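You operate a simulated robot arm through the tools that you are given. There is no shell and no other tool. Be economical: measure what you need, move in short steps, check, and stop when the job is done.

The job below is to be done with a simulated two-armed robot. You get a single attempt, and the scene is never put back.

TASK
Fetch the 40 A grey relay from the green mat on the workbench and set it on the number eight table patch. Take the cable clip from the top of the workbench and leave it on the foot of the middle steel pin. Open the middle workbench drawer, take the tin and put it in the inside of the middle workbench drawer, then shut the drawer. Put one of the blue modules from the top of the workbench on the number seven table patch. Close the red striped drawer. Shut the yellow striped drawer. Put the test block marked "3 mA" from the right bench table on the top of the packing table and the test block labelled "1 mA" on the shelf under the right bench. Open the locker door, put the yellow hood from the top shelf of the bench locker on the top of the corner table and shut the door again. Fetch the yellow pad and set it on the number thirty-eight table patch. The order is free. Set down upright: test block, yellow hood.

It is judged by the outcome, as a careful person would: the job done as asked, and still so three seconds after it is handed in. It fails if anything else is knocked over, pushed out of place, dropped, spilled or broken.

THE ROBOT
Two 7-joint arms with two-finger parallel grippers on one trunk, on a base that drives. Base frame: it is fixed to the floor where the robot stands at the start and does not move with it; the origin is under the middle of the robot, x ahead of it, y to its left, z up; the surface under the hand at the start is at about z = 800. Lengths are in mm, angles in degrees, forces in N, time in s.
The left shoulder is at the start at [60, 189, 1178], the right one opposite. With the tool pointing down near the work surface each hand reaches from about 100 to 640 mm from the robot's upright axis, wherever it stands, measured 20 degrees to its own side. Places, roughly: blue module [500, 1000, 750]; cable clip (4x3x2 cm) [400, -200, 800]; foot of the middle steel pin (18x18 cm) [-2680, 20, 500]; grey relay [500, 250, 750]; inside of the middle workbench drawer [600, 900, 400]; locker door [-2600, 6900, 1000]; middle workbench drawer [500, 900, 500]; number eight table patch (29x18 cm) [-2040, 2840, 660]; number seven table patch (29x18 cm) [-2040, 2480, 660]; number thirty-eight table patch (29x18 cm) [-2060, 5240, 660]; red striped drawer [-4000, 1400, 1300]; right bench shelf [-2200, 5700, 200]; test block [-2000, 5000, 750]; tin (8x8x5 cm) [600, 1100, 800]; top of the corner table [700, 8700, 800]; top of the packing table [700, 4900, 800]; yellow hood (16x5x9 cm) [-2500, 6800, 1100]; yellow pad (7x5x5 cm) [-2100, 6500, 700]; yellow striped drawer [-4000, 1400, 600]. Payload 3.43 kg a hand.
Tool frame (each hand has its own): the origin (TCP) lies between the finger pads and is the grasp point; the fingertips stand 30 mm ahead of it; z points along the fingers, y is the line along which they close. Largest opening 94 mm; finger width 28, thickness 10; the body of the gripper, 50 by 96 mm, starts 55 mm behind the TCP.
Orientation is that of the tool frame in the base frame, as [roll, pitch, yaw] about the fixed x, y, z axes, in that order (R = Rz(yaw) Ry(pitch) Rx(roll)). With the fingers straight down and closing along the base's y, the tool's x points along the base's -x, its y along +y and its z along -z.

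THE INTERFACE
- The arms move only by the tool servo_tool. It takes "left_commands", "right_commands" or both (then of equal length, played together; a hand with none holds still); each is a list of rows, each a list of 6 numbers: the shift along the tool's x, y, z in units of 30 mm (1.0 is 30 mm), then the turn, a rotation vector about the tool's x, y, z in units of 6 degrees (1.0 is 6 degrees). In form: [[x, y, z, ax, ay, az], ...]. A call has 1 to 12 rows; each row shifts and turns the commanded pose from where the row before left it, along the tool's axes as they then stand. "left_hand" and "right_hand" are, for a hand that has rows, the gripper command, from -1 (shut) to 1 (fully open), values between in proportion, set as the call begins (left out, the last holds). A call with a number of a shift or a turn outside -1 to 1 is refused whole. Each row takes 0.2 s and may step no farther than 50 mm and 8.6 degrees from the row before; otherwise, or with a gripper value out of range, the whole call is refused. Where a pose cannot be reached the arm comes as near as it can. A force on the tool above 40 N (or 10 N above the force at the start of the call, whichever is more), or a blocked arm, ends the call early, and 0.2 s more pass. The fingers move at their own pace (about 153 mm/s each) and stop on an object; they squeeze with about 36 N. The grip force told is the motor's: it shows also when the fingers shut on nothing. Time passes only in rows, and 0.2 s behind the last, so rows that do not move let the fingers close. The reply holds the time, the measured pose of the TCP, the force on the tool along the base axes, the opening and the grip force, in the units named above and with some noise, with the torque about the TCP (base axes, N m) and any sound that the robot's microphone picked up.
- Cameras (640 x 400 px; columns grow to the right, rows downward): "scene" is now at [-11.1, 34.6, 1707.8]; the picture's right is [0.57, -0.82, 0.00], its down [-0.75, -0.52, -0.42] and it looks along [0.34, 0.24, -0.91] (base axes); focal length 280 px, centre (320, 200). "left" rides on the left gripper at [76, -14, -103] in its tool frame; the picture's right is [0.18, 0.98, 0.00], its down [-0.75, 0.14, -0.64] and it looks along [-0.63, 0.12, 0.77] (tool axes); focal length 243 px, centre (320, 200). "right" rides on the right gripper at [76, 14, -102] in its tool frame; the picture's right is [-0.18, 0.98, 0.00], its down [-0.75, -0.14, -0.64] and it looks along [-0.63, -0.12, 0.77] (tool axes); focal length 243 px, centre (320, 200). There is no depth. A picture from a camera that has moved, and an enlarged one, comes with that camera's place and axes in the base frame and with its lens.
- camera(camera): a new picture of that camera. The clock stands still meanwhile.
- slide_trunk(by): slides the trunk up (or, below 0, down) by that many mm; the arms and the scene camera ride with it, the base frame stays. It gives what a move gives, with no picture.
- base_move(legs): drives the robot by 1 to 6 legs, each [ahead, left, turn to the left] in mm, mm and degrees, along the robot's own axes; the way and the turn of a leg run together, so that a leg with both is an arc; at most 1500 mm and 180 degrees a leg. The arms and the cameras ride along, it lands a little off, and it stops where it bumps. It gives what a move gives.
- turn_head(pan, tilt): turns the head with the scene camera to pan (to the left, within 86 degrees either way) and tilt (down, from -29 to 69), counted from straight ahead of the robot. It gives what a move gives.
- inspect(camera, box): a new picture of the part [left, top, right, bottom] of that camera's present view, enlarged. The clock stands still meanwhile.
- close_job(): hands the job in; it is judged then, once.

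Go step by step. Nothing tells you exact positions but the pictures and the camera data: compare them with the known pose of the tool, close in by small moves and look again before you grip or let go. The budget is 546 turns and 334 pictures, counting those below and the enlarged ones. Unless the task says otherwise, let go and move clear before handing in, and close with one line.

The tools are called after "Call:" as name(argument=value, ...) on one line, values as JSON. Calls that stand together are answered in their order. servo_tool: Moves the arms, as the interface text tells. Its arguments: {"type":"object","properties":{"left_commands":{"type":"array","items":{"type":"array","items":{"type":"number"}}},"left_hand":{"type":"number"},"right_commands":{"type":"array","items":{"type":"array","items":{"type":"number"}}},"right_hand":{"type":"number"}},"required":[]} The other tools are called the same way: slide_trunk (by) slides the trunk up or down; base_move (legs) drives the base; turn_head (pan, tilt) turns the head that bears the scene camera; camera (camera) takes a picture; inspect (camera, box) takes an enlarged picture of a part of a camera's view; close_job () hands the job in.

At the start:

```text
time: 0.0
left_eef_pos: [283.4, 366.6, 1057.0]
left_tool_rot: [179.9, 0.0, -180.0]
left_force: [-0.2, 1.4, 0.3]
left_torque: [0.03, 0.03, 0.01]
left_grip_width: 93.8
left_finger_force: 0.1
right_eef_pos: [344.2, 58.3, 1104.7]
right_tool_rot: [180.0, 0.0, -180.0]
right_force: [0.5, 1.1, 0.3]
right_torque: [0.02, -0.03, -0.01]
right_grip_width: 94.1
right_finger_force: 0.1
trunk travel left (down, up): [-850.0, 140.0]
robot x, y, heading: [-2.4, -0.3, -0.1]
head pan, tilt: [34.6, 65.4]
```

scene: 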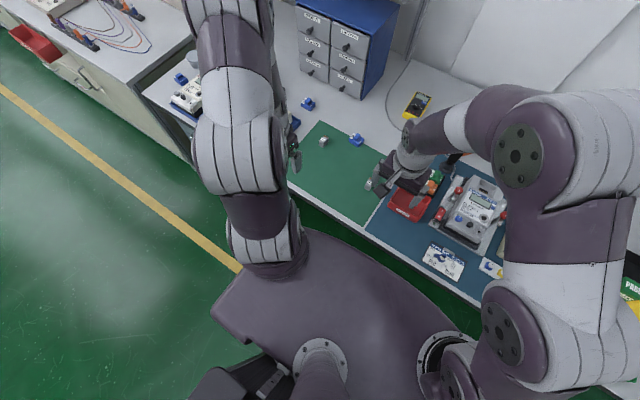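
right: 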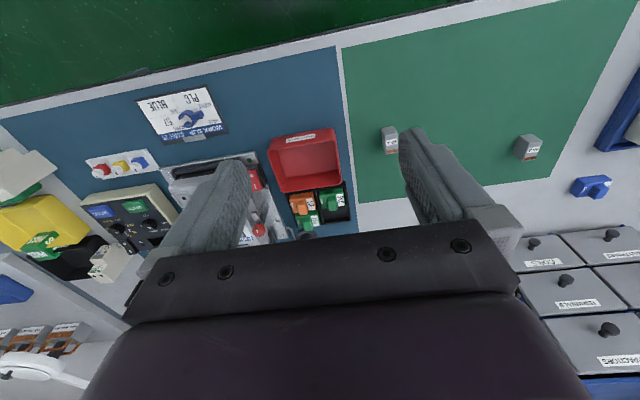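
left: 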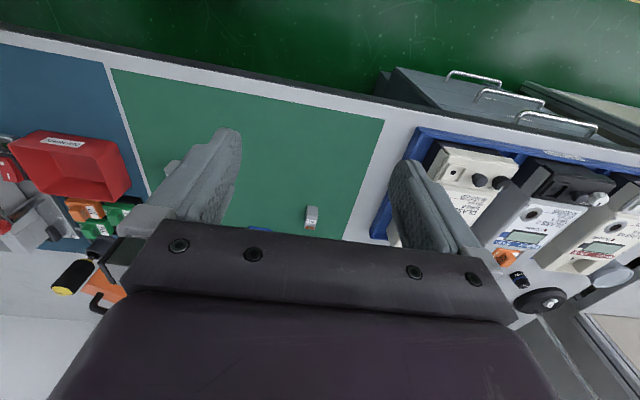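

I see the workbench with a green mat and two small grey relays on it. I'll enlarge both to find the one marked 40 A.

Call:
inspect(camera="right", box=[360, 110, 440, 160])

Call:
inspect(camera="right", box=[490, 120, 570, 170])

Call:
inspect(camera="scene", box=[280, 80, 400, 155])

```text
8.00 times, centred on (400, 135) of right
camera zoom: at [267.1, 73.0, 1205.8], right [0.18, 0.98, 0.0], down [0.75, -0.14, 0.64], along [0.63, -0.12, -0.77], focal length 1941 px, centre (-320, 720)
```

zoom: 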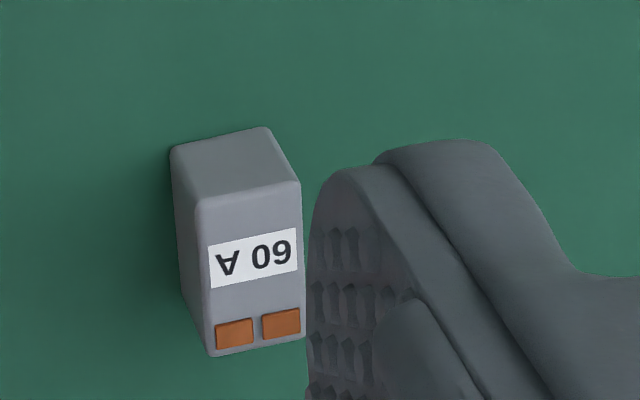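

```text
8.00 times, centred on (530, 145) of right
camera zoom: at [267.1, 73.0, 1205.8], right [0.18, 0.98, 0.0], down [0.75, -0.14, 0.64], along [0.63, -0.12, -0.77], focal length 1941 px, centre (-1360, 640)
```

zoom: 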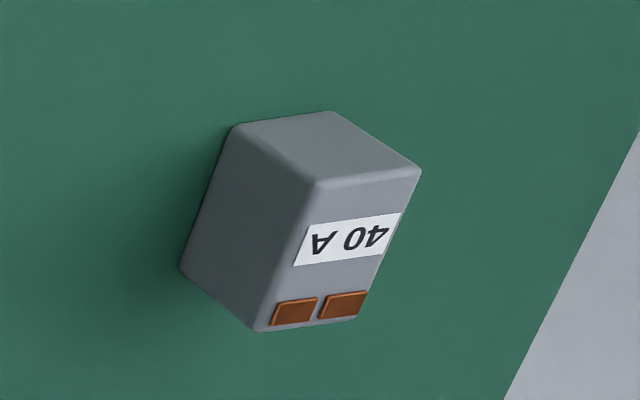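

```text
5.33 times, centred on (340, 118) of scene
camera zoom: at [-11.1, 34.6, 1707.8], right [0.57, -0.82, 0.0], down [-0.75, -0.52, -0.42], along [0.34, 0.24, -0.91], focal length 1495 px, centre (213, 640)
```

zoom: 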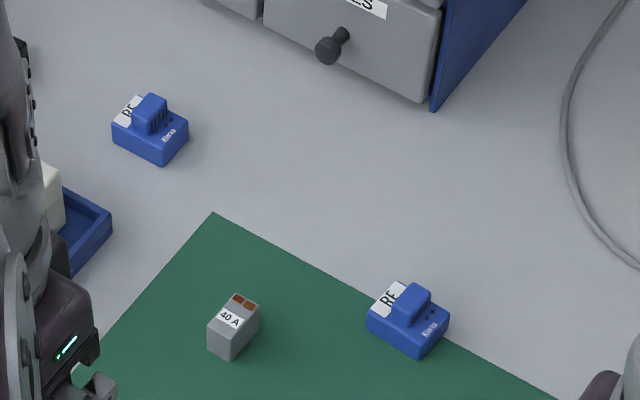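

The right-hand relay in the right camera's view is the 40 A one, at about (535, 400). I'll survey the workbench and surroundings before driving.

Call:
turn_head(pan=65, tilt=35)

Call:
camera(camera="scene")

Call:
turn_head(pan=-20, tilt=40)

Call:
camera(camera="scene")

```text
time: 0.9
left_eef_pos: [282.9, 366.7, 1058.1]
left_tool_rot: [179.9, 0.1, -180.0]
left_force: [-0.1, 0.5, 0.0]
left_torque: [-0.02, -0.02, -0.01]
left_grip_width: 94.1
left_finger_force: 0.0
right_eef_pos: [345.0, 57.7, 1103.6]
right_tool_rot: [180.0, 0.0, 179.9]
right_force: [1.3, 1.1, -0.4]
right_torque: [-0.01, 0.03, -0.01]
right_grip_width: 93.8
right_finger_force: 0.2
trunk travel left (down, up): [-850.0, 140.0]
robot x, y, heading: [-1.1, 0.3, 0.1]
head pan, tilt: [65.0, 35.0]
```

```text
327 pictures are left
camera scene: at [-23.3, 80.2, 1748.0], right [0.91, -0.42, 0.0], down [-0.24, -0.52, -0.82], along [0.35, 0.74, -0.57], focal length 280 px, centre (320, 200)
```

scene: 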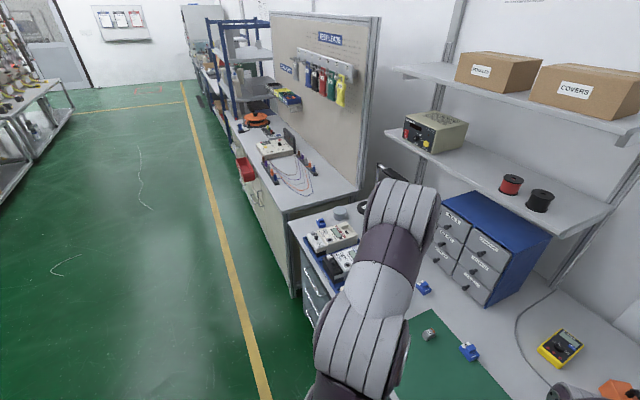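

```text
time: 2.5
left_eef_pos: [282.9, 365.9, 1056.8]
left_tool_rot: [-180.0, 0.0, -180.0]
left_force: [-0.1, 0.2, 0.2]
left_torque: [0.0, 0.03, -0.03]
left_grip_width: 94.0
left_finger_force: 0.1
right_eef_pos: [343.7, 57.5, 1103.4]
right_tool_rot: [-180.0, 0.0, -180.0]
right_force: [-0.8, -0.2, -0.8]
right_torque: [0.01, 0.0, 0.0]
right_grip_width: 94.0
right_finger_force: 0.0
trunk travel left (down, up): [-850.0, 140.0]
robot x, y, heading: [2.0, -1.5, 0.1]
head pan, tilt: [-20.0, 40.0]
```

```text
326 pictures are left
camera scene: at [19.3, -28.6, 1740.5], right [-0.34, -0.94, 0.0], down [-0.6, 0.22, -0.77], along [0.72, -0.26, -0.64], focal length 280 px, centre (320, 200)
```

scene: 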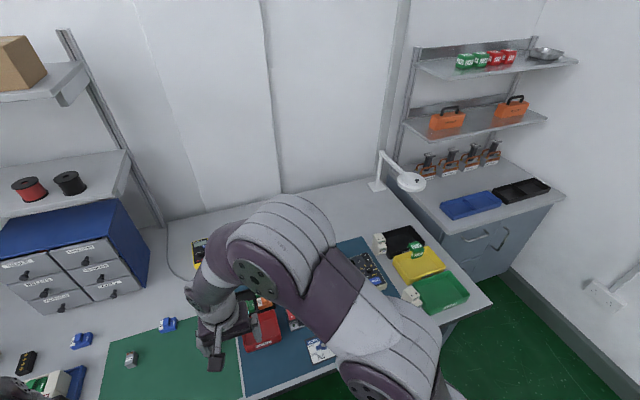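

I need to identify the cable clip near (400, -200) and see the middle workbench drawer. I'll enlarge those parts.

Call:
inspect(camera="right", box=[80, 70, 240, 170])

Call:
inspect(camera="right", box=[0, 140, 160, 240])

Call:
inspect(camera="left", box=[360, 60, 640, 235])

```text
4.00 times, centred on (160, 120) of right
camera zoom: at [267.1, 73.0, 1205.9], right [0.18, 0.98, 0.0], down [0.75, -0.14, 0.64], along [0.63, -0.12, -0.77], focal length 970 px, centre (960, 520)
```

zoom: 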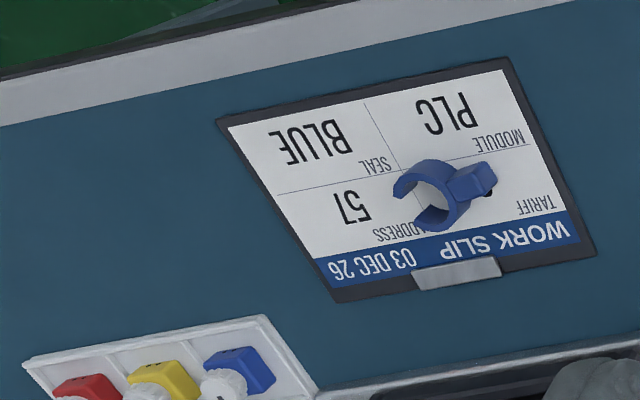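

```text
4.00 times, centred on (80, 190) of right
camera zoom: at [267.1, 73.0, 1205.9], right [0.18, 0.98, 0.0], down [0.75, -0.14, 0.64], along [0.63, -0.12, -0.77], focal length 970 px, centre (1280, 240)
```

zoom: 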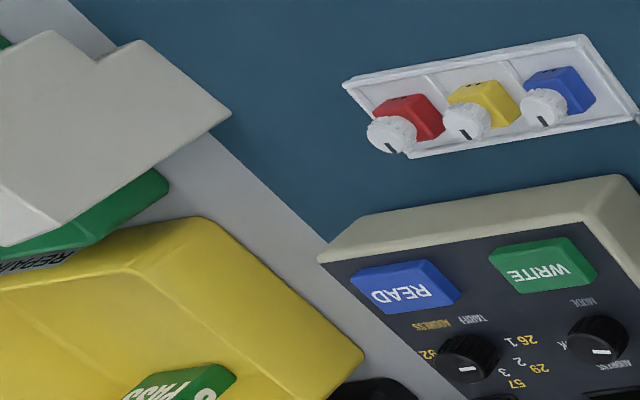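

```text
2.29 times, centred on (500, 148) of left
camera zoom: at [206.7, 352.2, 1160.0], right [-0.18, 0.98, 0.0], down [0.75, 0.14, 0.64], along [0.63, 0.12, -0.77], focal length 555 px, centre (-91, 320)
```

zoom: 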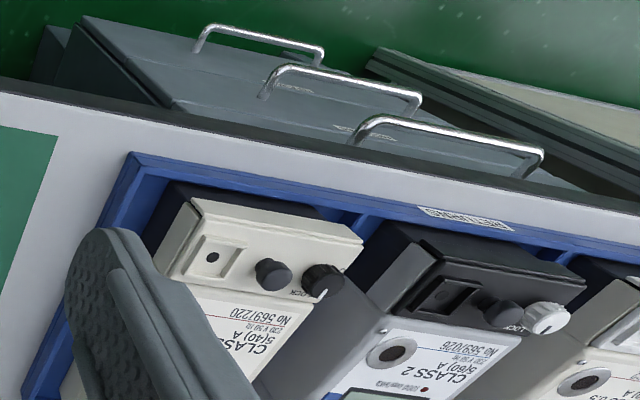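

The blue cable clip lies on the work slip at about (381, -163), and the relay is at about (535, 398). I'll move the right hand above the clip.

Call:
servo_tool(right_commands=[[-0.154, -0.91, 0.7, 0, 0, 0], [-0.154, -0.91, 0.7, 0, 0, 0], [-0.154, -0.91, 0.7, 0, 0, 0], [-0.154, -0.91, 0.7, 0, 0, 0], [-0.154, -0.91, 0.7, 0, 0, 0], [-0.154, -0.91, 0.7, 0, 0, 0], [-0.154, -0.91, 0.7, 0, 0, 0], [-0.154, -0.91, 0.7, 0, 0, 0]])

Call:
camera(camera="right")

```text
time: 4.3
left_eef_pos: [284.9, 365.7, 1057.9]
left_tool_rot: [179.9, 0.0, -180.0]
left_force: [0.8, -0.5, 0.3]
left_torque: [0.01, 0.02, -0.01]
left_grip_width: 93.9
left_finger_force: 0.1
right_eef_pos: [381.3, -163.4, 934.1]
right_tool_rot: [180.0, -0.1, 179.9]
right_force: [-0.7, 0.3, 0.3]
right_torque: [0.02, 0.01, -0.02]
right_grip_width: 93.8
right_finger_force: 0.1
trunk travel left (down, up): [-850.0, 140.0]
robot x, y, heading: [-1.7, -2.2, 0.2]
head pan, tilt: [-20.0, 40.0]
```

```text
322 pictures are left
camera right: at [304.5, -147.9, 1036.7], right [0.18, 0.98, 0.0], down [0.75, -0.14, 0.64], along [0.63, -0.12, -0.77], focal length 243 px, centre (320, 200)
```

right: 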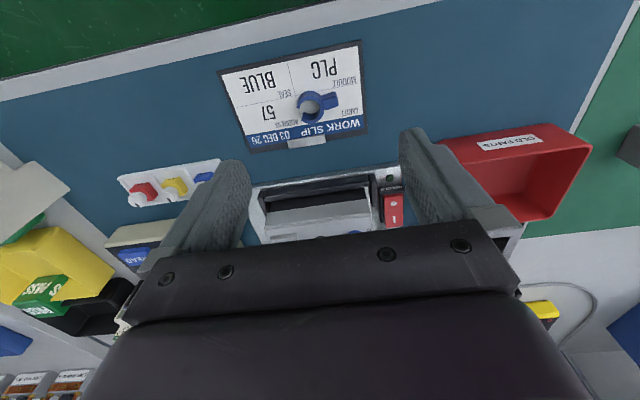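

The clip is at about (377, -165). I'll descend over it with the gripper partly open.

Call:
servo_tool(right_commands=[[0.08, -0.02, 0.8, 0, 0, 0], [0.08, -0.02, 0.8, 0, 0, 0], [0, 0, 0.8, 0, 0, 0], [0, 0, 0.6, 0, 0, 0]], right_hand=0.4)

Call:
camera(camera="right")

```text
time: 5.3
left_eef_pos: [283.9, 365.5, 1056.2]
left_tool_rot: [180.0, 0.0, 179.9]
left_force: [0.2, 0.3, -0.8]
left_torque: [0.0, 0.02, 0.0]
left_grip_width: 94.1
left_finger_force: 0.1
right_eef_pos: [377.1, -163.9, 847.7]
right_tool_rot: [179.9, 0.0, -180.0]
right_force: [0.0, 0.2, 0.0]
right_torque: [-0.01, 0.02, 0.01]
right_grip_width: 65.7
right_finger_force: 0.1
trunk travel left (down, up): [-850.0, 140.0]
robot x, y, heading: [-0.2, 1.0, 0.2]
head pan, tilt: [-20.0, 40.0]
```

```text
321 pictures are left
camera right: at [299.3, -147.7, 948.7], right [0.18, 0.98, 0.0], down [0.75, -0.14, 0.64], along [0.63, -0.12, -0.77], focal length 243 px, centre (320, 200)
```

right: 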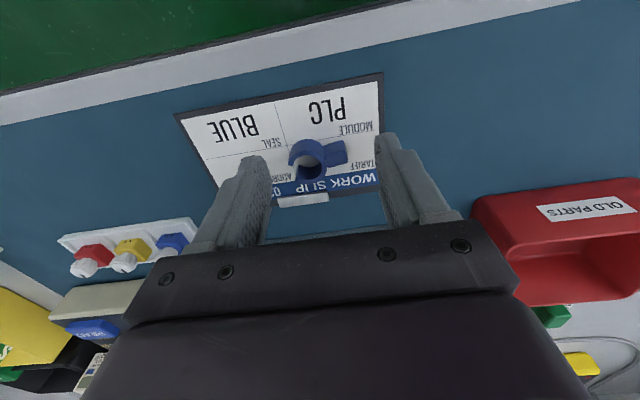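

Aligned. I'll go down to the board and grip.

Call:
servo_tool(right_commands=[[0.03, 0, 0.4, 0, 0, 0]])

Call:
servo_tool(right_commands=[[0, 0, 0, 0, 0, 0], [0, 0, 0, 0, 0, 0], [0, 0, 0, 0, 0, 0]], right_hand=-1)

Call:
servo_tool(right_commands=[[0, 0, -1, 0, 0, 0], [0, 0, -1, 0, 0, 0], [0, 0, -1, 0, 0, 0], [0, 0, -1, 0, 0, 0]])

Call:
camera(camera="right")

```text
time: 5.7
left_eef_pos: [283.5, 366.6, 1057.5]
left_tool_rot: [-180.0, 0.0, -179.9]
left_force: [0.0, 0.0, 0.1]
left_torque: [0.0, -0.03, 0.01]
left_grip_width: 94.2
left_finger_force: 0.0
right_eef_pos: [377.9, -161.0, 835.7]
right_tool_rot: [-180.0, -0.1, -180.0]
right_force: [0.3, 0.1, 0.8]
right_torque: [0.01, -0.01, 0.02]
right_grip_width: 65.8
right_finger_force: 0.1
trunk travel left (down, up): [-850.0, 140.0]
robot x, y, heading: [1.5, 1.1, -0.2]
head pan, tilt: [-20.0, 40.0]
```

```text
time: 6.5
left_eef_pos: [283.7, 366.8, 1057.9]
left_tool_rot: [179.9, -0.1, 180.0]
left_force: [-0.1, 0.4, -1.0]
left_torque: [0.0, 0.02, 0.0]
left_grip_width: 94.3
left_finger_force: 0.1
right_eef_pos: [377.8, -162.1, 836.3]
right_tool_rot: [-180.0, 0.0, -180.0]
right_force: [0.6, -0.7, -0.9]
right_torque: [0.0, -0.03, 0.01]
right_grip_width: 32.7
right_finger_force: 36.0
trunk travel left (down, up): [-850.0, 140.0]
robot x, y, heading: [-1.8, -1.9, -0.0]
head pan, tilt: [-20.0, 40.0]
```

```text
time: 7.5
left_eef_pos: [282.8, 366.6, 1057.6]
left_tool_rot: [180.0, 0.0, 180.0]
left_force: [-0.8, -0.3, -0.1]
left_torque: [0.0, 0.01, -0.03]
left_grip_width: 94.2
left_finger_force: 0.1
right_eef_pos: [375.2, -162.4, 957.1]
right_tool_rot: [180.0, 0.0, -180.0]
right_force: [-0.7, -0.1, 0.1]
right_torque: [-0.02, -0.02, -0.02]
right_grip_width: 32.6
right_finger_force: 36.0
trunk travel left (down, up): [-850.0, 140.0]
robot x, y, heading: [3.6, 3.6, -0.2]
head pan, tilt: [-20.0, 40.0]
```

```text
320 pictures are left
camera right: at [297.4, -146.0, 1058.1], right [0.18, 0.98, 0.0], down [0.75, -0.14, 0.64], along [0.63, -0.12, -0.77], focal length 243 px, centre (320, 200)
```

right: 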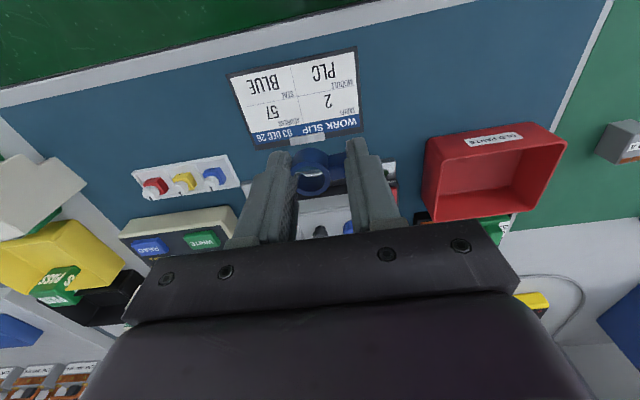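

The clip is held. I'll shift the robot 150 mm left so the relay is in the left hand's reach, and raise the right hand.

Call:
servo_tool(right_commands=[[0.5, 0, -1, 0, 0, 0], [0.5, 0, -1, 0, 0, 0], [0.5, 0, -1, 0, 0, 0], [0.5, 0, -1, 0, 0, 0]])

Call:
base_move(legs=[[0, 150, 0]])

Call:
camera(camera="left")

```text
time: 8.5
left_eef_pos: [281.6, 368.2, 1058.2]
left_tool_rot: [-179.9, 0.1, 180.0]
left_force: [0.7, -0.3, -0.4]
left_torque: [-0.04, 0.01, 0.0]
left_grip_width: 94.1
left_finger_force: 0.1
right_eef_pos: [313.8, -161.4, 1075.7]
right_tool_rot: [-179.9, 0.0, -179.9]
right_force: [-0.9, -0.4, 0.1]
right_torque: [0.01, 0.0, 0.0]
right_grip_width: 34.4
right_finger_force: 35.8
trunk travel left (down, up): [-850.0, 140.0]
robot x, y, heading: [-5.4, 2.2, -0.1]
head pan, tilt: [-20.0, 40.0]
```

```text
time: 9.9
left_eef_pos: [282.9, 514.9, 1057.1]
left_tool_rot: [179.8, 0.0, -179.9]
left_force: [-0.1, -0.4, -0.2]
left_torque: [0.03, 0.01, -0.01]
left_grip_width: 93.9
left_finger_force: 0.1
right_eef_pos: [315.7, -13.8, 1075.1]
right_tool_rot: [179.9, 0.0, -180.0]
right_force: [0.3, -0.3, -0.5]
right_torque: [0.02, 0.01, 0.02]
right_grip_width: 34.3
right_finger_force: 36.3
trunk travel left (down, up): [-850.0, 140.0]
robot x, y, heading: [-3.4, 153.3, -0.1]
head pan, tilt: [-20.0, 40.0]
```

```text
319 pictures are left
camera left: at [206.8, 500.2, 1160.6], right [-0.18, 0.98, 0.0], down [0.75, 0.14, 0.64], along [0.63, 0.12, -0.77], focal length 243 px, centre (320, 200)
```

left: 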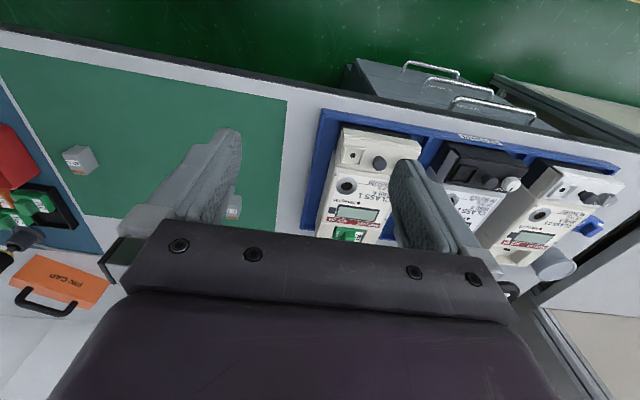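

The relay is at about (536, 397), its long side along x. I'll bring the left hand above it.

Call:
servo_tool(left_commands=[[-0.843, -0.393, 0.42, 0, 0, 0], [-0.843, -0.393, 0.42, 0, 0, 0], [-0.843, -0.393, 0.42, 0, 0, 0], [-0.843, -0.393, 0.42, 0, 0, 0], [-0.843, -0.393, 0.42, 0, 0, 0], [-0.843, -0.393, 0.42, 0, 0, 0], [-0.843, -0.393, 0.42, 0, 0, 0], [-0.843, -0.393, 0.42, 0, 0, 0], [-0.843, -0.393, 0.42, 0, 0, 0], [-0.843, -0.393, 0.42, 0, 0, 0]])

Call:
camera(camera="left")

```text
time: 12.1
left_eef_pos: [534.8, 396.8, 931.4]
left_tool_rot: [179.9, -0.1, -180.0]
left_force: [0.2, -0.7, 0.0]
left_torque: [0.0, 0.04, 0.0]
left_grip_width: 94.3
left_finger_force: 0.1
right_eef_pos: [317.3, -12.2, 1074.7]
right_tool_rot: [180.0, -0.1, 179.9]
right_force: [1.1, -0.2, -1.2]
right_torque: [-0.02, -0.01, -0.02]
right_grip_width: 34.5
right_finger_force: 35.8
trunk travel left (down, up): [-850.0, 140.0]
robot x, y, heading: [-2.7, 149.2, 0.1]
head pan, tilt: [-20.0, 40.0]
```

```text
318 pictures are left
camera left: at [459.1, 382.3, 1034.1], right [-0.18, 0.98, 0.0], down [0.75, 0.14, 0.64], along [0.63, 0.12, -0.77], focal length 243 px, centre (320, 200)
```

left: 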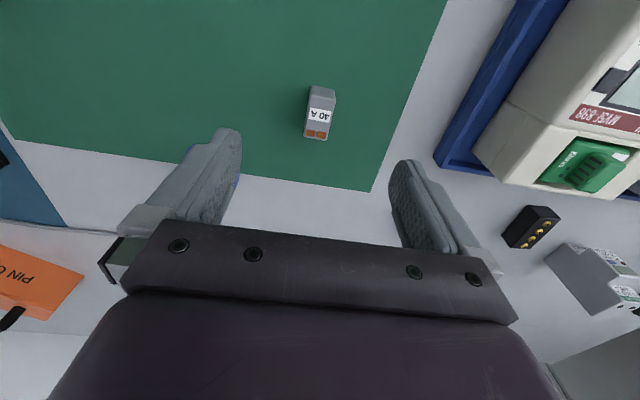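

The hand is centred over the relay and aligned. I'll descend, grip and lift.

Call:
servo_tool(left_commands=[[-0.1, 0, 0.8, 0, 0, 0], [0, 0, 0.8, 0, 0, 0], [0, 0, 0.8, 0, 0, 0], [0, 0, 0.7, 0, 0, 0]], left_hand=0.1)

Call:
servo_tool(left_commands=[[0, 0, 0, 0, 0, 0], [0, 0, 0, 0, 0, 0], [0, 0, 0, 0, 0, 0]], left_hand=-1)

Call:
servo_tool(left_commands=[[0, 0, -1, 0, 0, 0], [0, 0, -1, 0, 0, 0], [0, 0, -1, 0, 0, 0], [0, 0, -1, 0, 0, 0]])

Call:
camera(camera="left")

```text
time: 13.1
left_eef_pos: [538.3, 398.7, 837.9]
left_tool_rot: [-180.0, 0.0, -180.0]
left_force: [0.6, 0.4, 0.3]
left_torque: [-0.01, 0.0, 0.01]
left_grip_width: 51.7
left_finger_force: 0.1
right_eef_pos: [316.0, -11.0, 1075.2]
right_tool_rot: [179.9, 0.0, 179.9]
right_force: [0.1, -0.1, 0.3]
right_torque: [0.0, 0.02, -0.01]
right_grip_width: 34.0
right_finger_force: 36.1
trunk travel left (down, up): [-850.0, 140.0]
robot x, y, heading: [-1.0, 151.4, 0.1]
head pan, tilt: [-20.0, 40.0]
```

```text
time: 13.9
left_eef_pos: [537.8, 397.5, 838.9]
left_tool_rot: [180.0, 0.0, 179.9]
left_force: [0.0, 0.1, 0.5]
left_torque: [0.0, 0.01, -0.03]
left_grip_width: 20.8
left_finger_force: 36.1
right_eef_pos: [315.2, -12.7, 1075.0]
right_tool_rot: [-180.0, 0.0, -179.9]
right_force: [-0.7, 0.2, -0.2]
right_torque: [0.01, 0.01, -0.03]
right_grip_width: 34.1
right_finger_force: 36.3
trunk travel left (down, up): [-850.0, 140.0]
robot x, y, heading: [-0.1, 145.4, 0.1]
head pan, tilt: [-20.0, 40.0]
```

```text
time: 14.9
left_eef_pos: [538.1, 397.3, 956.8]
left_tool_rot: [179.9, 0.0, 179.9]
left_force: [-0.4, 0.8, -0.6]
left_torque: [0.01, 0.0, 0.02]
left_grip_width: 20.9
left_finger_force: 36.1
right_eef_pos: [315.2, -13.2, 1076.3]
right_tool_rot: [-180.0, 0.0, -180.0]
right_force: [0.3, 0.2, -0.6]
right_torque: [0.01, -0.01, -0.01]
right_grip_width: 34.2
right_finger_force: 35.8
trunk travel left (down, up): [-850.0, 140.0]
robot x, y, heading: [2.3, 147.7, -0.0]
head pan, tilt: [-20.0, 40.0]
```

```text
317 pictures are left
camera left: at [460.9, 384.7, 1060.6], right [-0.18, 0.98, 0.0], down [0.75, 0.14, 0.64], along [0.63, 0.12, -0.77], focal length 243 px, centre (320, 200)
```

left: 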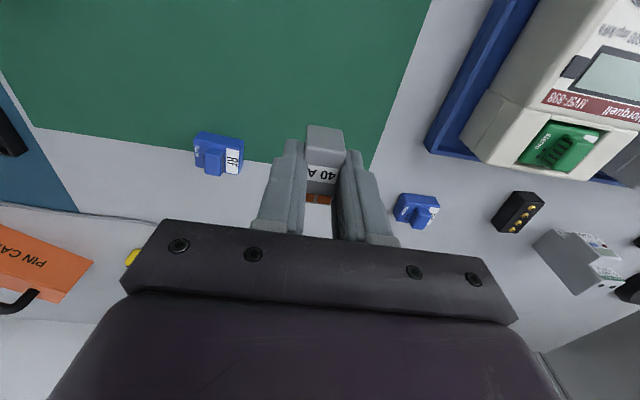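

Relay held. I'll retract the left arm, back off from the bench and turn round to look at the other side of the room.

Call:
servo_tool(left_commands=[[1, 0.1, -0.5, 0, 0, 0], [1, 0.1, -0.5, 0, 0, 0], [1, 0.1, -0.5, 0, 0, 0], [1, 0.1, -0.5, 0, 0, 0], [1, 0.1, -0.5, 0, 0, 0], [1, 0.1, -0.5, 0, 0, 0], [1, 0, -0.5, 0, 0, 0], [1, 0, -0.5, 0, 0, 0]])

Call:
base_move(legs=[[-600, 0, 0], [0, 0, 180]])

Call:
turn_head(pan=0, tilt=20)

Call:
camera(camera="scene")

Call:
turn_head(pan=-60, tilt=20)

Call:
camera(camera="scene")

```text
time: 16.7
left_eef_pos: [296.5, 416.2, 1077.5]
left_tool_rot: [-180.0, 0.1, -179.9]
left_force: [-0.6, 0.3, -0.8]
left_torque: [0.01, -0.02, 0.0]
left_grip_width: 20.9
left_finger_force: 36.0
right_eef_pos: [313.6, -12.1, 1074.1]
right_tool_rot: [-180.0, 0.1, 180.0]
right_force: [-0.6, 0.5, -0.3]
right_torque: [0.0, -0.01, 0.02]
right_grip_width: 34.4
right_finger_force: 35.9
trunk travel left (down, up): [-850.0, 140.0]
robot x, y, heading: [0.4, 155.8, -0.1]
head pan, tilt: [-20.0, 40.0]
```

```text
time: 27.5
left_eef_pos: [-894.0, -117.6, 1077.4]
left_tool_rot: [180.0, 0.0, 0.7]
left_force: [0.1, -0.3, -0.6]
left_torque: [0.01, -0.01, -0.01]
left_grip_width: 20.7
left_finger_force: 35.8
right_eef_pos: [-915.4, 312.8, 1075.8]
right_tool_rot: [180.0, 0.0, 0.8]
right_force: [-0.4, 0.5, 0.0]
right_torque: [0.0, 0.01, 0.02]
right_grip_width: 34.3
right_finger_force: 35.8
trunk travel left (down, up): [-850.0, 140.0]
robot x, y, heading: [-600.6, 158.2, -179.2]
head pan, tilt: [-20.0, 40.0]
```

```text
time: 28.3
left_eef_pos: [-893.5, -116.4, 1077.4]
left_tool_rot: [180.0, 0.1, 0.7]
left_force: [-0.3, 0.0, -0.8]
left_torque: [0.0, -0.01, -0.02]
left_grip_width: 20.9
left_finger_force: 36.1
right_eef_pos: [-915.9, 310.9, 1074.9]
right_tool_rot: [-180.0, 0.1, 0.7]
right_force: [0.1, 0.8, -0.1]
right_torque: [0.01, 0.01, 0.02]
right_grip_width: 34.5
right_finger_force: 36.7
trunk travel left (down, up): [-850.0, 140.0]
robot x, y, heading: [-598.6, 151.2, -179.3]
head pan, tilt: [0.0, 20.0]
```

```text
316 pictures are left
camera scene: at [-632.2, 153.7, 1771.8], right [-0.01, 1.0, 0.0], down [0.34, 0.0, -0.94], along [-0.94, -0.01, -0.34], focal length 280 px, centre (320, 200)
```

scene: 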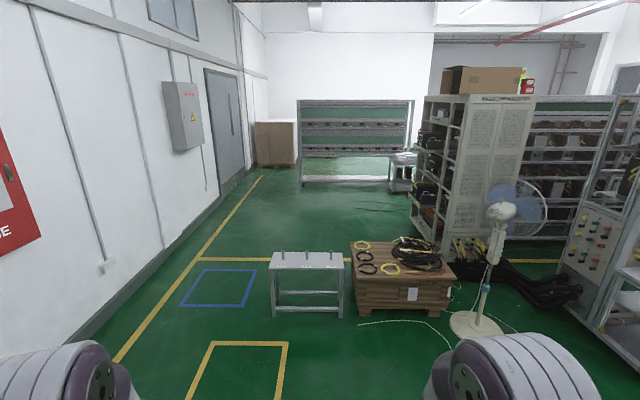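

```text
time: 29.6
left_eef_pos: [-892.9, -117.1, 1078.1]
left_tool_rot: [-179.9, 0.0, 0.7]
left_force: [0.4, 0.4, 0.2]
left_torque: [-0.02, 0.02, -0.02]
left_grip_width: 21.2
left_finger_force: 36.5
right_eef_pos: [-915.6, 311.3, 1074.5]
right_tool_rot: [180.0, 0.0, 0.6]
right_force: [-0.9, 0.9, -0.4]
right_torque: [0.02, -0.02, -0.05]
right_grip_width: 34.2
right_finger_force: 36.0
trunk travel left (down, up): [-850.0, 140.0]
robot x, y, heading: [-598.8, 154.2, -179.1]
head pan, tilt: [-60.0, 20.0]
```

```text
315 pictures are left
camera scene: at [-586.7, 234.8, 1771.9], right [0.86, 0.51, 0.0], down [0.17, -0.29, -0.94], along [-0.48, 0.81, -0.34], focal length 280 px, centre (320, 200)
```

scene: 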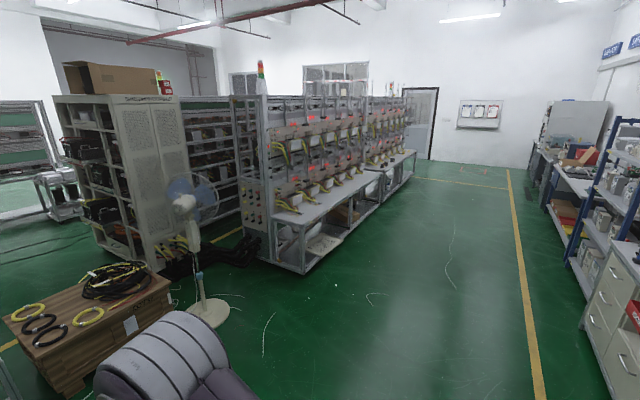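

The grey table with pegs ahead is near (-2680, 20). I'll turn back and enlarge it.

Call:
turn_head(pan=0, tilt=20)

Call:
inspect(camera="scene", box=[250, 230, 362, 300])

```text
time: 30.9
left_eef_pos: [-893.9, -116.8, 1078.1]
left_tool_rot: [-180.0, 0.1, 0.7]
left_force: [0.1, 0.2, -0.5]
left_torque: [-0.01, 0.01, -0.01]
left_grip_width: 20.9
left_finger_force: 36.1
right_eef_pos: [-916.5, 312.8, 1075.0]
right_tool_rot: [179.9, 0.0, 0.6]
right_force: [-0.1, -0.2, -0.2]
right_torque: [0.06, -0.01, -0.02]
right_grip_width: 34.3
right_finger_force: 36.0
trunk travel left (down, up): [-850.0, 140.0]
robot x, y, heading: [-598.8, 151.4, -179.2]
head pan, tilt: [0.0, 20.0]
```

```text
5.71 times, centred on (306, 265) of scene
camera zoom: at [-632.2, 153.7, 1771.9], right [-0.01, 1.0, 0.0], down [0.34, 0.0, -0.94], along [-0.94, -0.01, -0.34], focal length 1602 px, centre (400, -171)
```

zoom: 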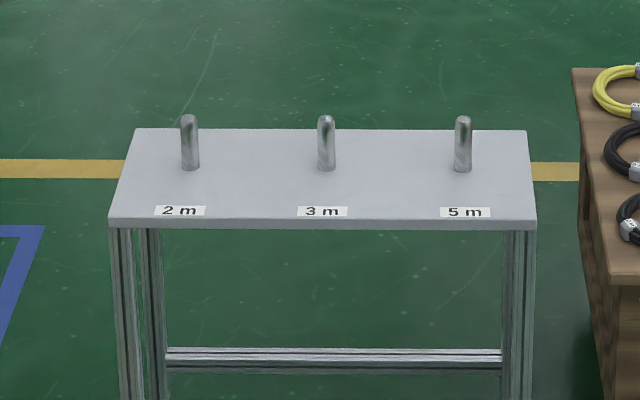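

The middle pin ("3 m") stands at about (-2680, 22) on a table top at z ≈ 500. I'll drive so the right hand can set the clip in front of it, then lower the trunk.

Call:
base_move(legs=[[800, 150, 0], [770, 145, -0.8]])

Call:
slide_trunk(by=-300)

Call:
turn_head(pan=-10, tilt=55)

Call:
camera(camera="scene")

Call:
camera(camera="right")

```text
time: 39.1
left_eef_pos: [-2491.0, -373.5, 1076.6]
left_tool_rot: [-180.0, 0.0, -2.5]
left_force: [-0.1, 0.2, -0.3]
left_torque: [0.0, -0.02, 0.03]
left_grip_width: 20.9
left_finger_force: 35.8
right_eef_pos: [-2491.2, 56.1, 1075.6]
right_tool_rot: [-179.9, 0.1, -2.4]
right_force: [-0.1, 0.9, -0.3]
right_torque: [-0.04, -0.01, 0.02]
right_grip_width: 34.2
right_finger_force: 36.5
trunk travel left (down, up): [-850.0, 140.0]
robot x, y, heading: [-2180.5, -120.6, 177.7]
head pan, tilt: [0.0, 20.0]
```

```text
time: 42.1
left_eef_pos: [-2492.7, -372.5, 777.4]
left_tool_rot: [180.0, 0.1, -2.5]
left_force: [1.1, -0.7, -0.6]
left_torque: [-0.01, 0.04, 0.04]
left_grip_width: 20.9
left_finger_force: 35.7
right_eef_pos: [-2489.4, 56.9, 774.3]
right_tool_rot: [-180.0, 0.0, -2.6]
right_force: [0.1, -0.3, -0.2]
right_torque: [-0.02, 0.0, -0.01]
right_grip_width: 34.3
right_finger_force: 36.2
trunk travel left (down, up): [-550.0, 440.0]
robot x, y, heading: [-2181.8, -117.5, 177.4]
head pan, tilt: [0.0, 20.0]
```

```text
time: 43.1
left_eef_pos: [-2492.1, -373.1, 778.0]
left_tool_rot: [-180.0, 0.0, -2.5]
left_force: [-0.3, 0.0, -0.5]
left_torque: [0.0, 0.0, 0.0]
left_grip_width: 20.9
left_finger_force: 36.3
right_eef_pos: [-2489.8, 56.4, 774.1]
right_tool_rot: [179.9, 0.0, -2.3]
right_force: [-0.3, -0.1, 0.8]
right_torque: [-0.02, 0.03, 0.01]
right_grip_width: 34.2
right_finger_force: 36.3
trunk travel left (down, up): [-550.0, 440.0]
robot x, y, heading: [-2176.9, -120.0, 177.5]
head pan, tilt: [-10.0, 55.0]
```

```text
313 pictures are left
camera scene: at [-2193.3, -105.8, 1419.9], right [0.22, 0.98, 0.0], down [0.8, -0.18, -0.57], along [-0.56, 0.12, -0.82], focal length 280 px, centre (320, 200)
```

scene: 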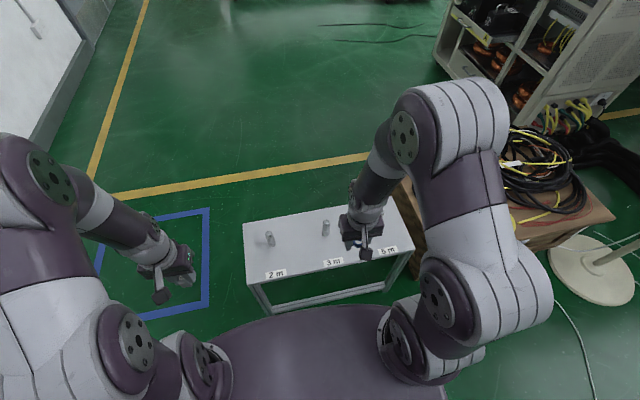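

```text
312 pictures are left
camera right: at [-2416.0, 39.8, 876.7], right [-0.23, -0.97, 0.0], down [-0.75, 0.17, 0.64], along [-0.63, 0.15, -0.77], focal length 243 px, centre (320, 200)
```

right: 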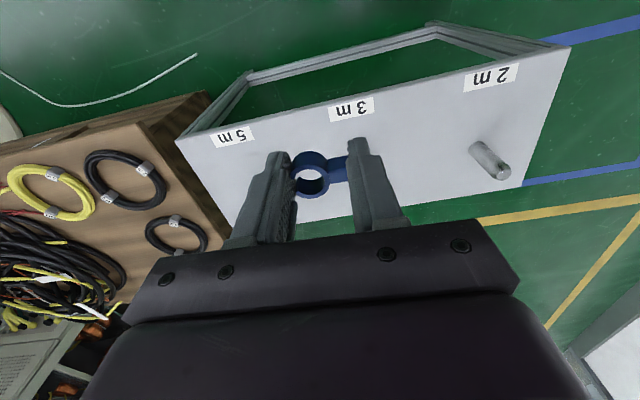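

I'll bring the clip toward the spot in front of the middle pin.

Call:
servo_tool(right_commands=[[-0.525, 0.173, 0.7, 0, 0, 0], [-0.525, 0.173, 0.7, 0, 0, 0], [-0.525, 0.173, 0.7, 0, 0, 0], [-0.525, 0.173, 0.7, 0, 0, 0], [-0.525, 0.173, 0.7, 0, 0, 0], [-0.525, 0.173, 0.7, 0, 0, 0], [-0.525, 0.173, 0.7, 0, 0, 0], [-0.525, 0.173, 0.7, 0, 0, 0]])

Call:
camera(camera="right")

Call:
inspect(camera="scene", box=[240, 190, 440, 315])

```text
time: 44.9
left_eef_pos: [-2491.2, -373.7, 777.4]
left_tool_rot: [-179.9, 0.0, -2.5]
left_force: [-0.6, 0.3, 0.6]
left_torque: [-0.01, -0.02, 0.01]
left_grip_width: 20.9
left_finger_force: 36.4
right_eef_pos: [-2618.9, 21.4, 603.9]
right_tool_rot: [179.9, 0.0, -2.5]
right_force: [0.0, 0.6, 0.3]
right_torque: [-0.03, -0.01, -0.01]
right_grip_width: 34.4
right_finger_force: 35.3
trunk travel left (down, up): [-550.0, 440.0]
robot x, y, heading: [-2184.1, -118.2, 177.6]
head pan, tilt: [-10.0, 55.0]
```

```text
311 pictures are left
camera right: at [-2545.1, 5.2, 705.9], right [-0.23, -0.97, 0.0], down [-0.75, 0.17, 0.64], along [-0.63, 0.14, -0.77], focal length 243 px, centre (320, 200)
```

right: 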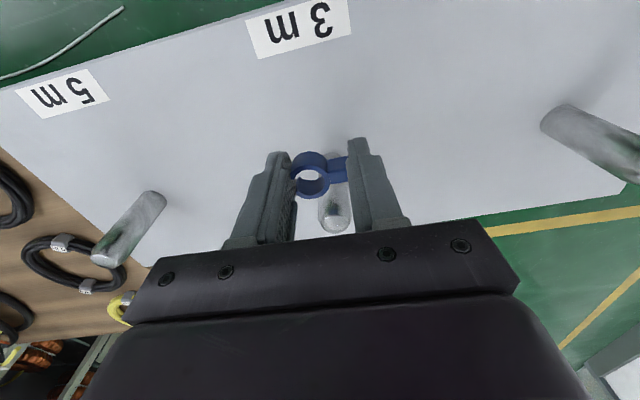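

```text
3.20 times, centred on (340, 252) of scene
camera zoom: at [-2194.0, -105.8, 1419.8], right [0.22, 0.98, 0.0], down [0.8, -0.18, -0.57], along [-0.56, 0.12, -0.82], focal length 897 px, centre (256, 32)
```

zoom: 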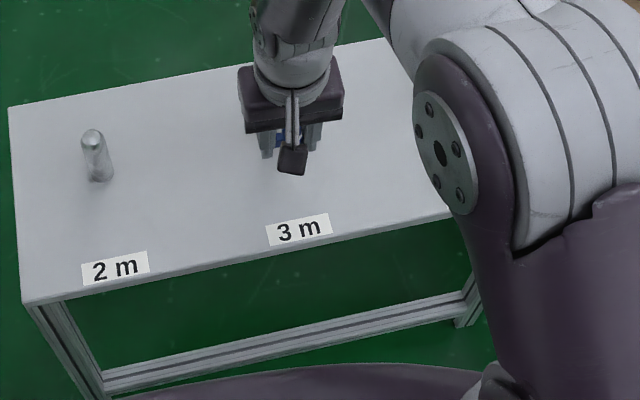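

The pin is right behind the hand with clearance. I'll back off 5 mm and go down in small steps until the clip touches.

Call:
servo_tool(right_commands=[[0.1, 0, 0.7, 0, 0, 0], [0.1, 0, 0.7, 0, 0, 0], [0, 0, 0.5, 0, 0, 0]])

Call:
servo_tool(right_commands=[[0, 0, 0.15, 0, 0, 0], [0, 0, 0.1, 0, 0, 0]])

Call:
inspect(camera="right", box=[220, 110, 420, 235])

```text
time: 45.7
left_eef_pos: [-2491.6, -372.5, 778.5]
left_tool_rot: [-179.9, 0.0, -2.5]
left_force: [-0.4, 0.1, -0.4]
left_torque: [0.0, -0.02, -0.01]
left_grip_width: 20.8
left_finger_force: 36.1
right_eef_pos: [-2613.0, 19.9, 549.5]
right_tool_rot: [-180.0, 0.0, -2.5]
right_force: [-0.5, 0.1, 0.4]
right_torque: [-0.01, 0.04, 0.0]
right_grip_width: 34.4
right_finger_force: 36.1
trunk travel left (down, up): [-550.0, 440.0]
robot x, y, heading: [-2180.4, -116.8, 177.6]
head pan, tilt: [-10.0, 55.0]
```

```text
time: 46.3
left_eef_pos: [-2490.9, -373.4, 778.0]
left_tool_rot: [180.0, 0.1, -2.5]
left_force: [0.9, -0.2, -0.1]
left_torque: [-0.03, 0.0, -0.01]
left_grip_width: 21.0
left_finger_force: 36.2
right_eef_pos: [-2613.6, 19.3, 542.9]
right_tool_rot: [179.9, -0.1, -2.5]
right_force: [0.9, 0.4, 0.5]
right_torque: [0.02, 0.02, 0.01]
right_grip_width: 34.6
right_finger_force: 36.2
trunk travel left (down, up): [-550.0, 440.0]
robot x, y, heading: [-2182.6, -115.0, 177.7]
head pan, tilt: [-10.0, 55.0]
```

```text
3.20 times, centred on (320, 172) of right
camera zoom: at [-2538.2, 2.2, 644.7], right [-0.23, -0.97, 0.0], down [-0.75, 0.17, 0.64], along [-0.63, 0.15, -0.77], focal length 776 px, centre (320, 288)
```

zoom: 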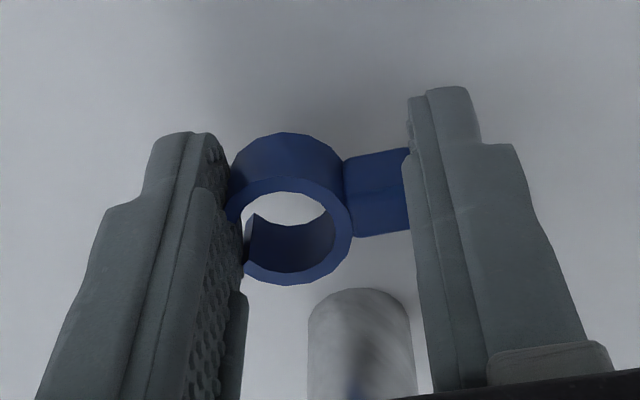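

Call:
servo_tool(right_commands=[[0, 0, 0.1, 0, 0, 0], [0, 0, 0.1, 0, 0, 0]])

Call:
servo_tool(right_commands=[[0, 0, 0.08, 0, 0, 0]])

```text
time: 46.9
left_eef_pos: [-2491.0, -373.3, 778.0]
left_tool_rot: [180.0, 0.0, -2.5]
left_force: [0.7, 1.5, -0.2]
left_torque: [0.0, 0.0, -0.02]
left_grip_width: 20.8
left_finger_force: 35.9
right_eef_pos: [-2612.0, 19.6, 535.9]
right_tool_rot: [180.0, 0.0, -2.4]
right_force: [-0.9, -0.2, 0.8]
right_torque: [0.05, -0.01, 0.03]
right_grip_width: 34.5
right_finger_force: 36.2
trunk travel left (down, up): [-550.0, 440.0]
robot x, y, heading: [-2179.8, -117.5, 177.7]
head pan, tilt: [-10.0, 55.0]
```

```text
time: 47.3
left_eef_pos: [-2491.9, -374.0, 778.1]
left_tool_rot: [180.0, 0.0, -2.5]
left_force: [0.7, -0.5, -0.7]
left_torque: [0.02, 0.0, 0.0]
left_grip_width: 20.7
left_finger_force: 36.2
right_eef_pos: [-2614.0, 19.9, 534.1]
right_tool_rot: [-180.0, -0.1, -2.3]
right_force: [0.1, -0.5, -0.3]
right_torque: [-0.04, 0.0, -0.01]
right_grip_width: 34.8
right_finger_force: 36.0
trunk travel left (down, up): [-550.0, 440.0]
robot x, y, heading: [-2182.9, -114.5, 177.4]
head pan, tilt: [-10.0, 55.0]
```

Call:
servo_tool(right_commands=[[0, 0, 0.07, 0, 0, 0]])

Call:
servo_tool(right_commands=[[0, 0, 0.07, 0, 0, 0]])

```text
time: 47.7
left_eef_pos: [-2491.2, -372.6, 777.0]
left_tool_rot: [180.0, 0.0, -2.6]
left_force: [0.8, 0.6, -0.4]
left_torque: [0.01, 0.02, 0.0]
left_grip_width: 21.0
left_finger_force: 35.5
right_eef_pos: [-2612.8, 19.1, 531.8]
right_tool_rot: [-180.0, 0.1, -2.5]
right_force: [-0.3, 0.0, 0.4]
right_torque: [-0.02, 0.0, 0.01]
right_grip_width: 34.6
right_finger_force: 35.7
trunk travel left (down, up): [-550.0, 440.0]
robot x, y, heading: [-2181.1, -117.7, 177.6]
head pan, tilt: [-10.0, 55.0]
```

```text
time: 48.1
left_eef_pos: [-2491.5, -372.9, 778.5]
left_tool_rot: [179.9, 0.1, -2.5]
left_force: [-0.5, -0.3, -0.9]
left_torque: [0.01, 0.0, 0.02]
left_grip_width: 20.9
left_finger_force: 35.6
right_eef_pos: [-2611.6, 20.1, 530.3]
right_tool_rot: [180.0, 0.0, -2.5]
right_force: [1.0, -0.1, 2.9]
right_torque: [0.0, -0.02, 0.04]
right_grip_width: 34.5
right_finger_force: 35.8
trunk travel left (down, up): [-550.0, 440.0]
robot x, y, heading: [-2184.3, -119.2, 177.6]
head pan, tilt: [-10.0, 55.0]
```

Contact felt. I'll open slightly, rise, and check.

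Call:
servo_tool(right_commands=[[0, 0, 0, 0, 0, 0], [0, 0, 0, 0, 0, 0], [0, 0, -1, 0, 0, 0], [0, 0, -1, 0, 0, 0], [0, 0, -1, 0, 0, 0], [0.5, 0, -1, 0, 0, 0], [0.5, 0, -1, 0, 0, 0]], right_hand=0.2)

Call:
camera(camera="right")

```text
time: 49.7
left_eef_pos: [-2491.5, -373.4, 778.5]
left_tool_rot: [180.0, -0.1, -2.5]
left_force: [-0.1, -0.6, -1.4]
left_torque: [0.02, -0.03, -0.04]
left_grip_width: 21.0
left_finger_force: 36.2
right_eef_pos: [-2580.4, 19.1, 680.7]
right_tool_rot: [180.0, 0.0, -2.4]
right_force: [0.4, -0.3, 0.0]
right_torque: [0.02, -0.01, 0.02]
right_grip_width: 56.5
right_finger_force: 0.1
trunk travel left (down, up): [-550.0, 440.0]
robot x, y, heading: [-2181.4, -118.9, 177.7]
head pan, tilt: [-10.0, 55.0]
```

```text
308 pictures are left
camera right: at [-2506.1, 3.4, 782.5], right [-0.23, -0.97, 0.0], down [-0.75, 0.17, 0.64], along [-0.63, 0.15, -0.77], focal length 243 px, centre (320, 200)
```

right: 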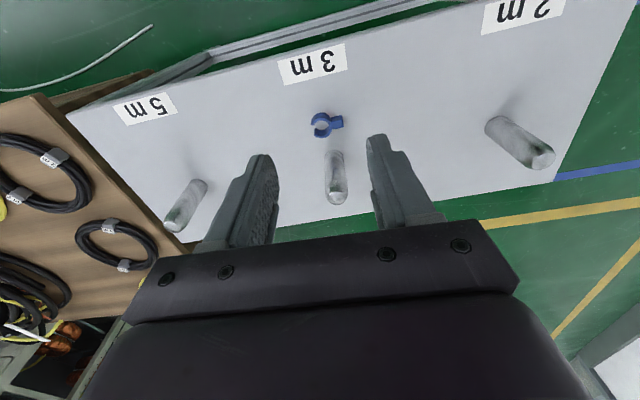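

The clip lies flat in front of the middle pin. Next I'll back off, raise the trunk and look toward the striped drawers and the test rig.

Call:
base_move(legs=[[-500, 0, 0]])

Call:
slide_trunk(by=300)

Call:
turn_head(pan=-35, tilt=15)

Call:
camera(camera="scene")

Call:
inspect(camera="scene", box=[160, 80, 400, 230])

```text
time: 52.6
left_eef_pos: [-2005.2, -393.5, 778.4]
left_tool_rot: [-180.0, 0.0, -3.2]
left_force: [0.6, -0.4, 0.2]
left_torque: [0.0, 0.0, -0.03]
left_grip_width: 21.1
left_finger_force: 36.3
right_eef_pos: [-2089.9, 0.7, 680.5]
right_tool_rot: [-180.0, 0.0, -3.1]
right_force: [-0.3, 0.2, 1.0]
right_torque: [-0.01, 0.01, 0.0]
right_grip_width: 56.3
right_finger_force: 0.1
trunk travel left (down, up): [-550.0, 440.0]
robot x, y, heading: [-1693.1, -145.7, 177.0]
head pan, tilt: [-10.0, 55.0]
```

```text
time: 55.6
left_eef_pos: [-2005.9, -393.2, 1077.9]
left_tool_rot: [-179.9, 0.0, -3.1]
left_force: [0.6, -0.1, 0.7]
left_torque: [-0.01, -0.05, 0.01]
left_grip_width: 20.9
left_finger_force: 35.9
right_eef_pos: [-2090.7, 0.5, 980.3]
right_tool_rot: [-180.0, -0.1, -3.1]
right_force: [0.5, 0.1, 0.3]
right_torque: [0.01, -0.01, 0.01]
right_grip_width: 56.2
right_finger_force: 0.0
trunk travel left (down, up): [-850.0, 140.0]
robot x, y, heading: [-1692.7, -141.2, 176.9]
head pan, tilt: [-10.0, 55.0]
```

```text
time: 56.7
left_eef_pos: [-2006.3, -392.8, 1078.2]
left_tool_rot: [180.0, -0.1, -3.0]
left_force: [0.3, 0.4, -0.2]
left_torque: [0.0, -0.01, -0.02]
left_grip_width: 20.9
left_finger_force: 36.5
right_eef_pos: [-2090.7, 1.1, 979.7]
right_tool_rot: [180.0, 0.0, -3.1]
right_force: [-0.6, -0.9, 0.0]
right_torque: [0.0, 0.02, 0.03]
right_grip_width: 56.6
right_finger_force: 0.0
trunk travel left (down, up): [-850.0, 140.0]
robot x, y, heading: [-1694.5, -142.7, 177.0]
head pan, tilt: [-35.0, 15.0]
```

```text
307 pictures are left
camera scene: at [-1707.2, -88.1, 1780.0], right [0.62, 0.79, 0.0], down [0.2, -0.16, -0.97], along [-0.76, 0.6, -0.26], focal length 280 px, centre (320, 200)
```

scene: 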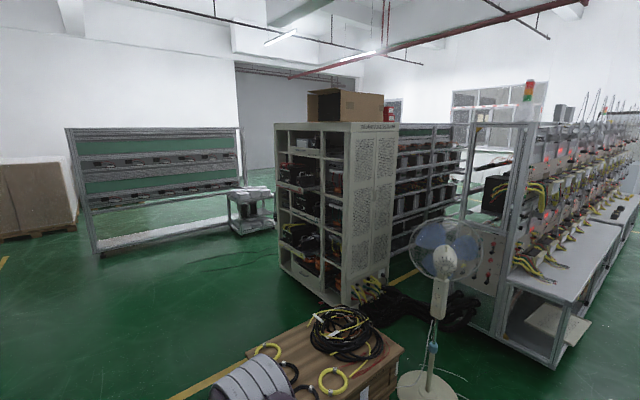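

```text
2.67 times, centred on (280, 155) of scene
camera zoom: at [-1707.2, -88.1, 1780.0], right [0.62, 0.79, 0.0], down [0.2, -0.16, -0.97], along [-0.76, 0.6, -0.26], focal length 748 px, centre (427, 320)
```

zoom: 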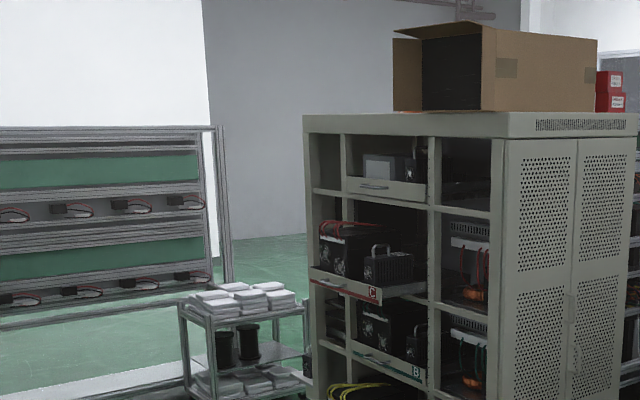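

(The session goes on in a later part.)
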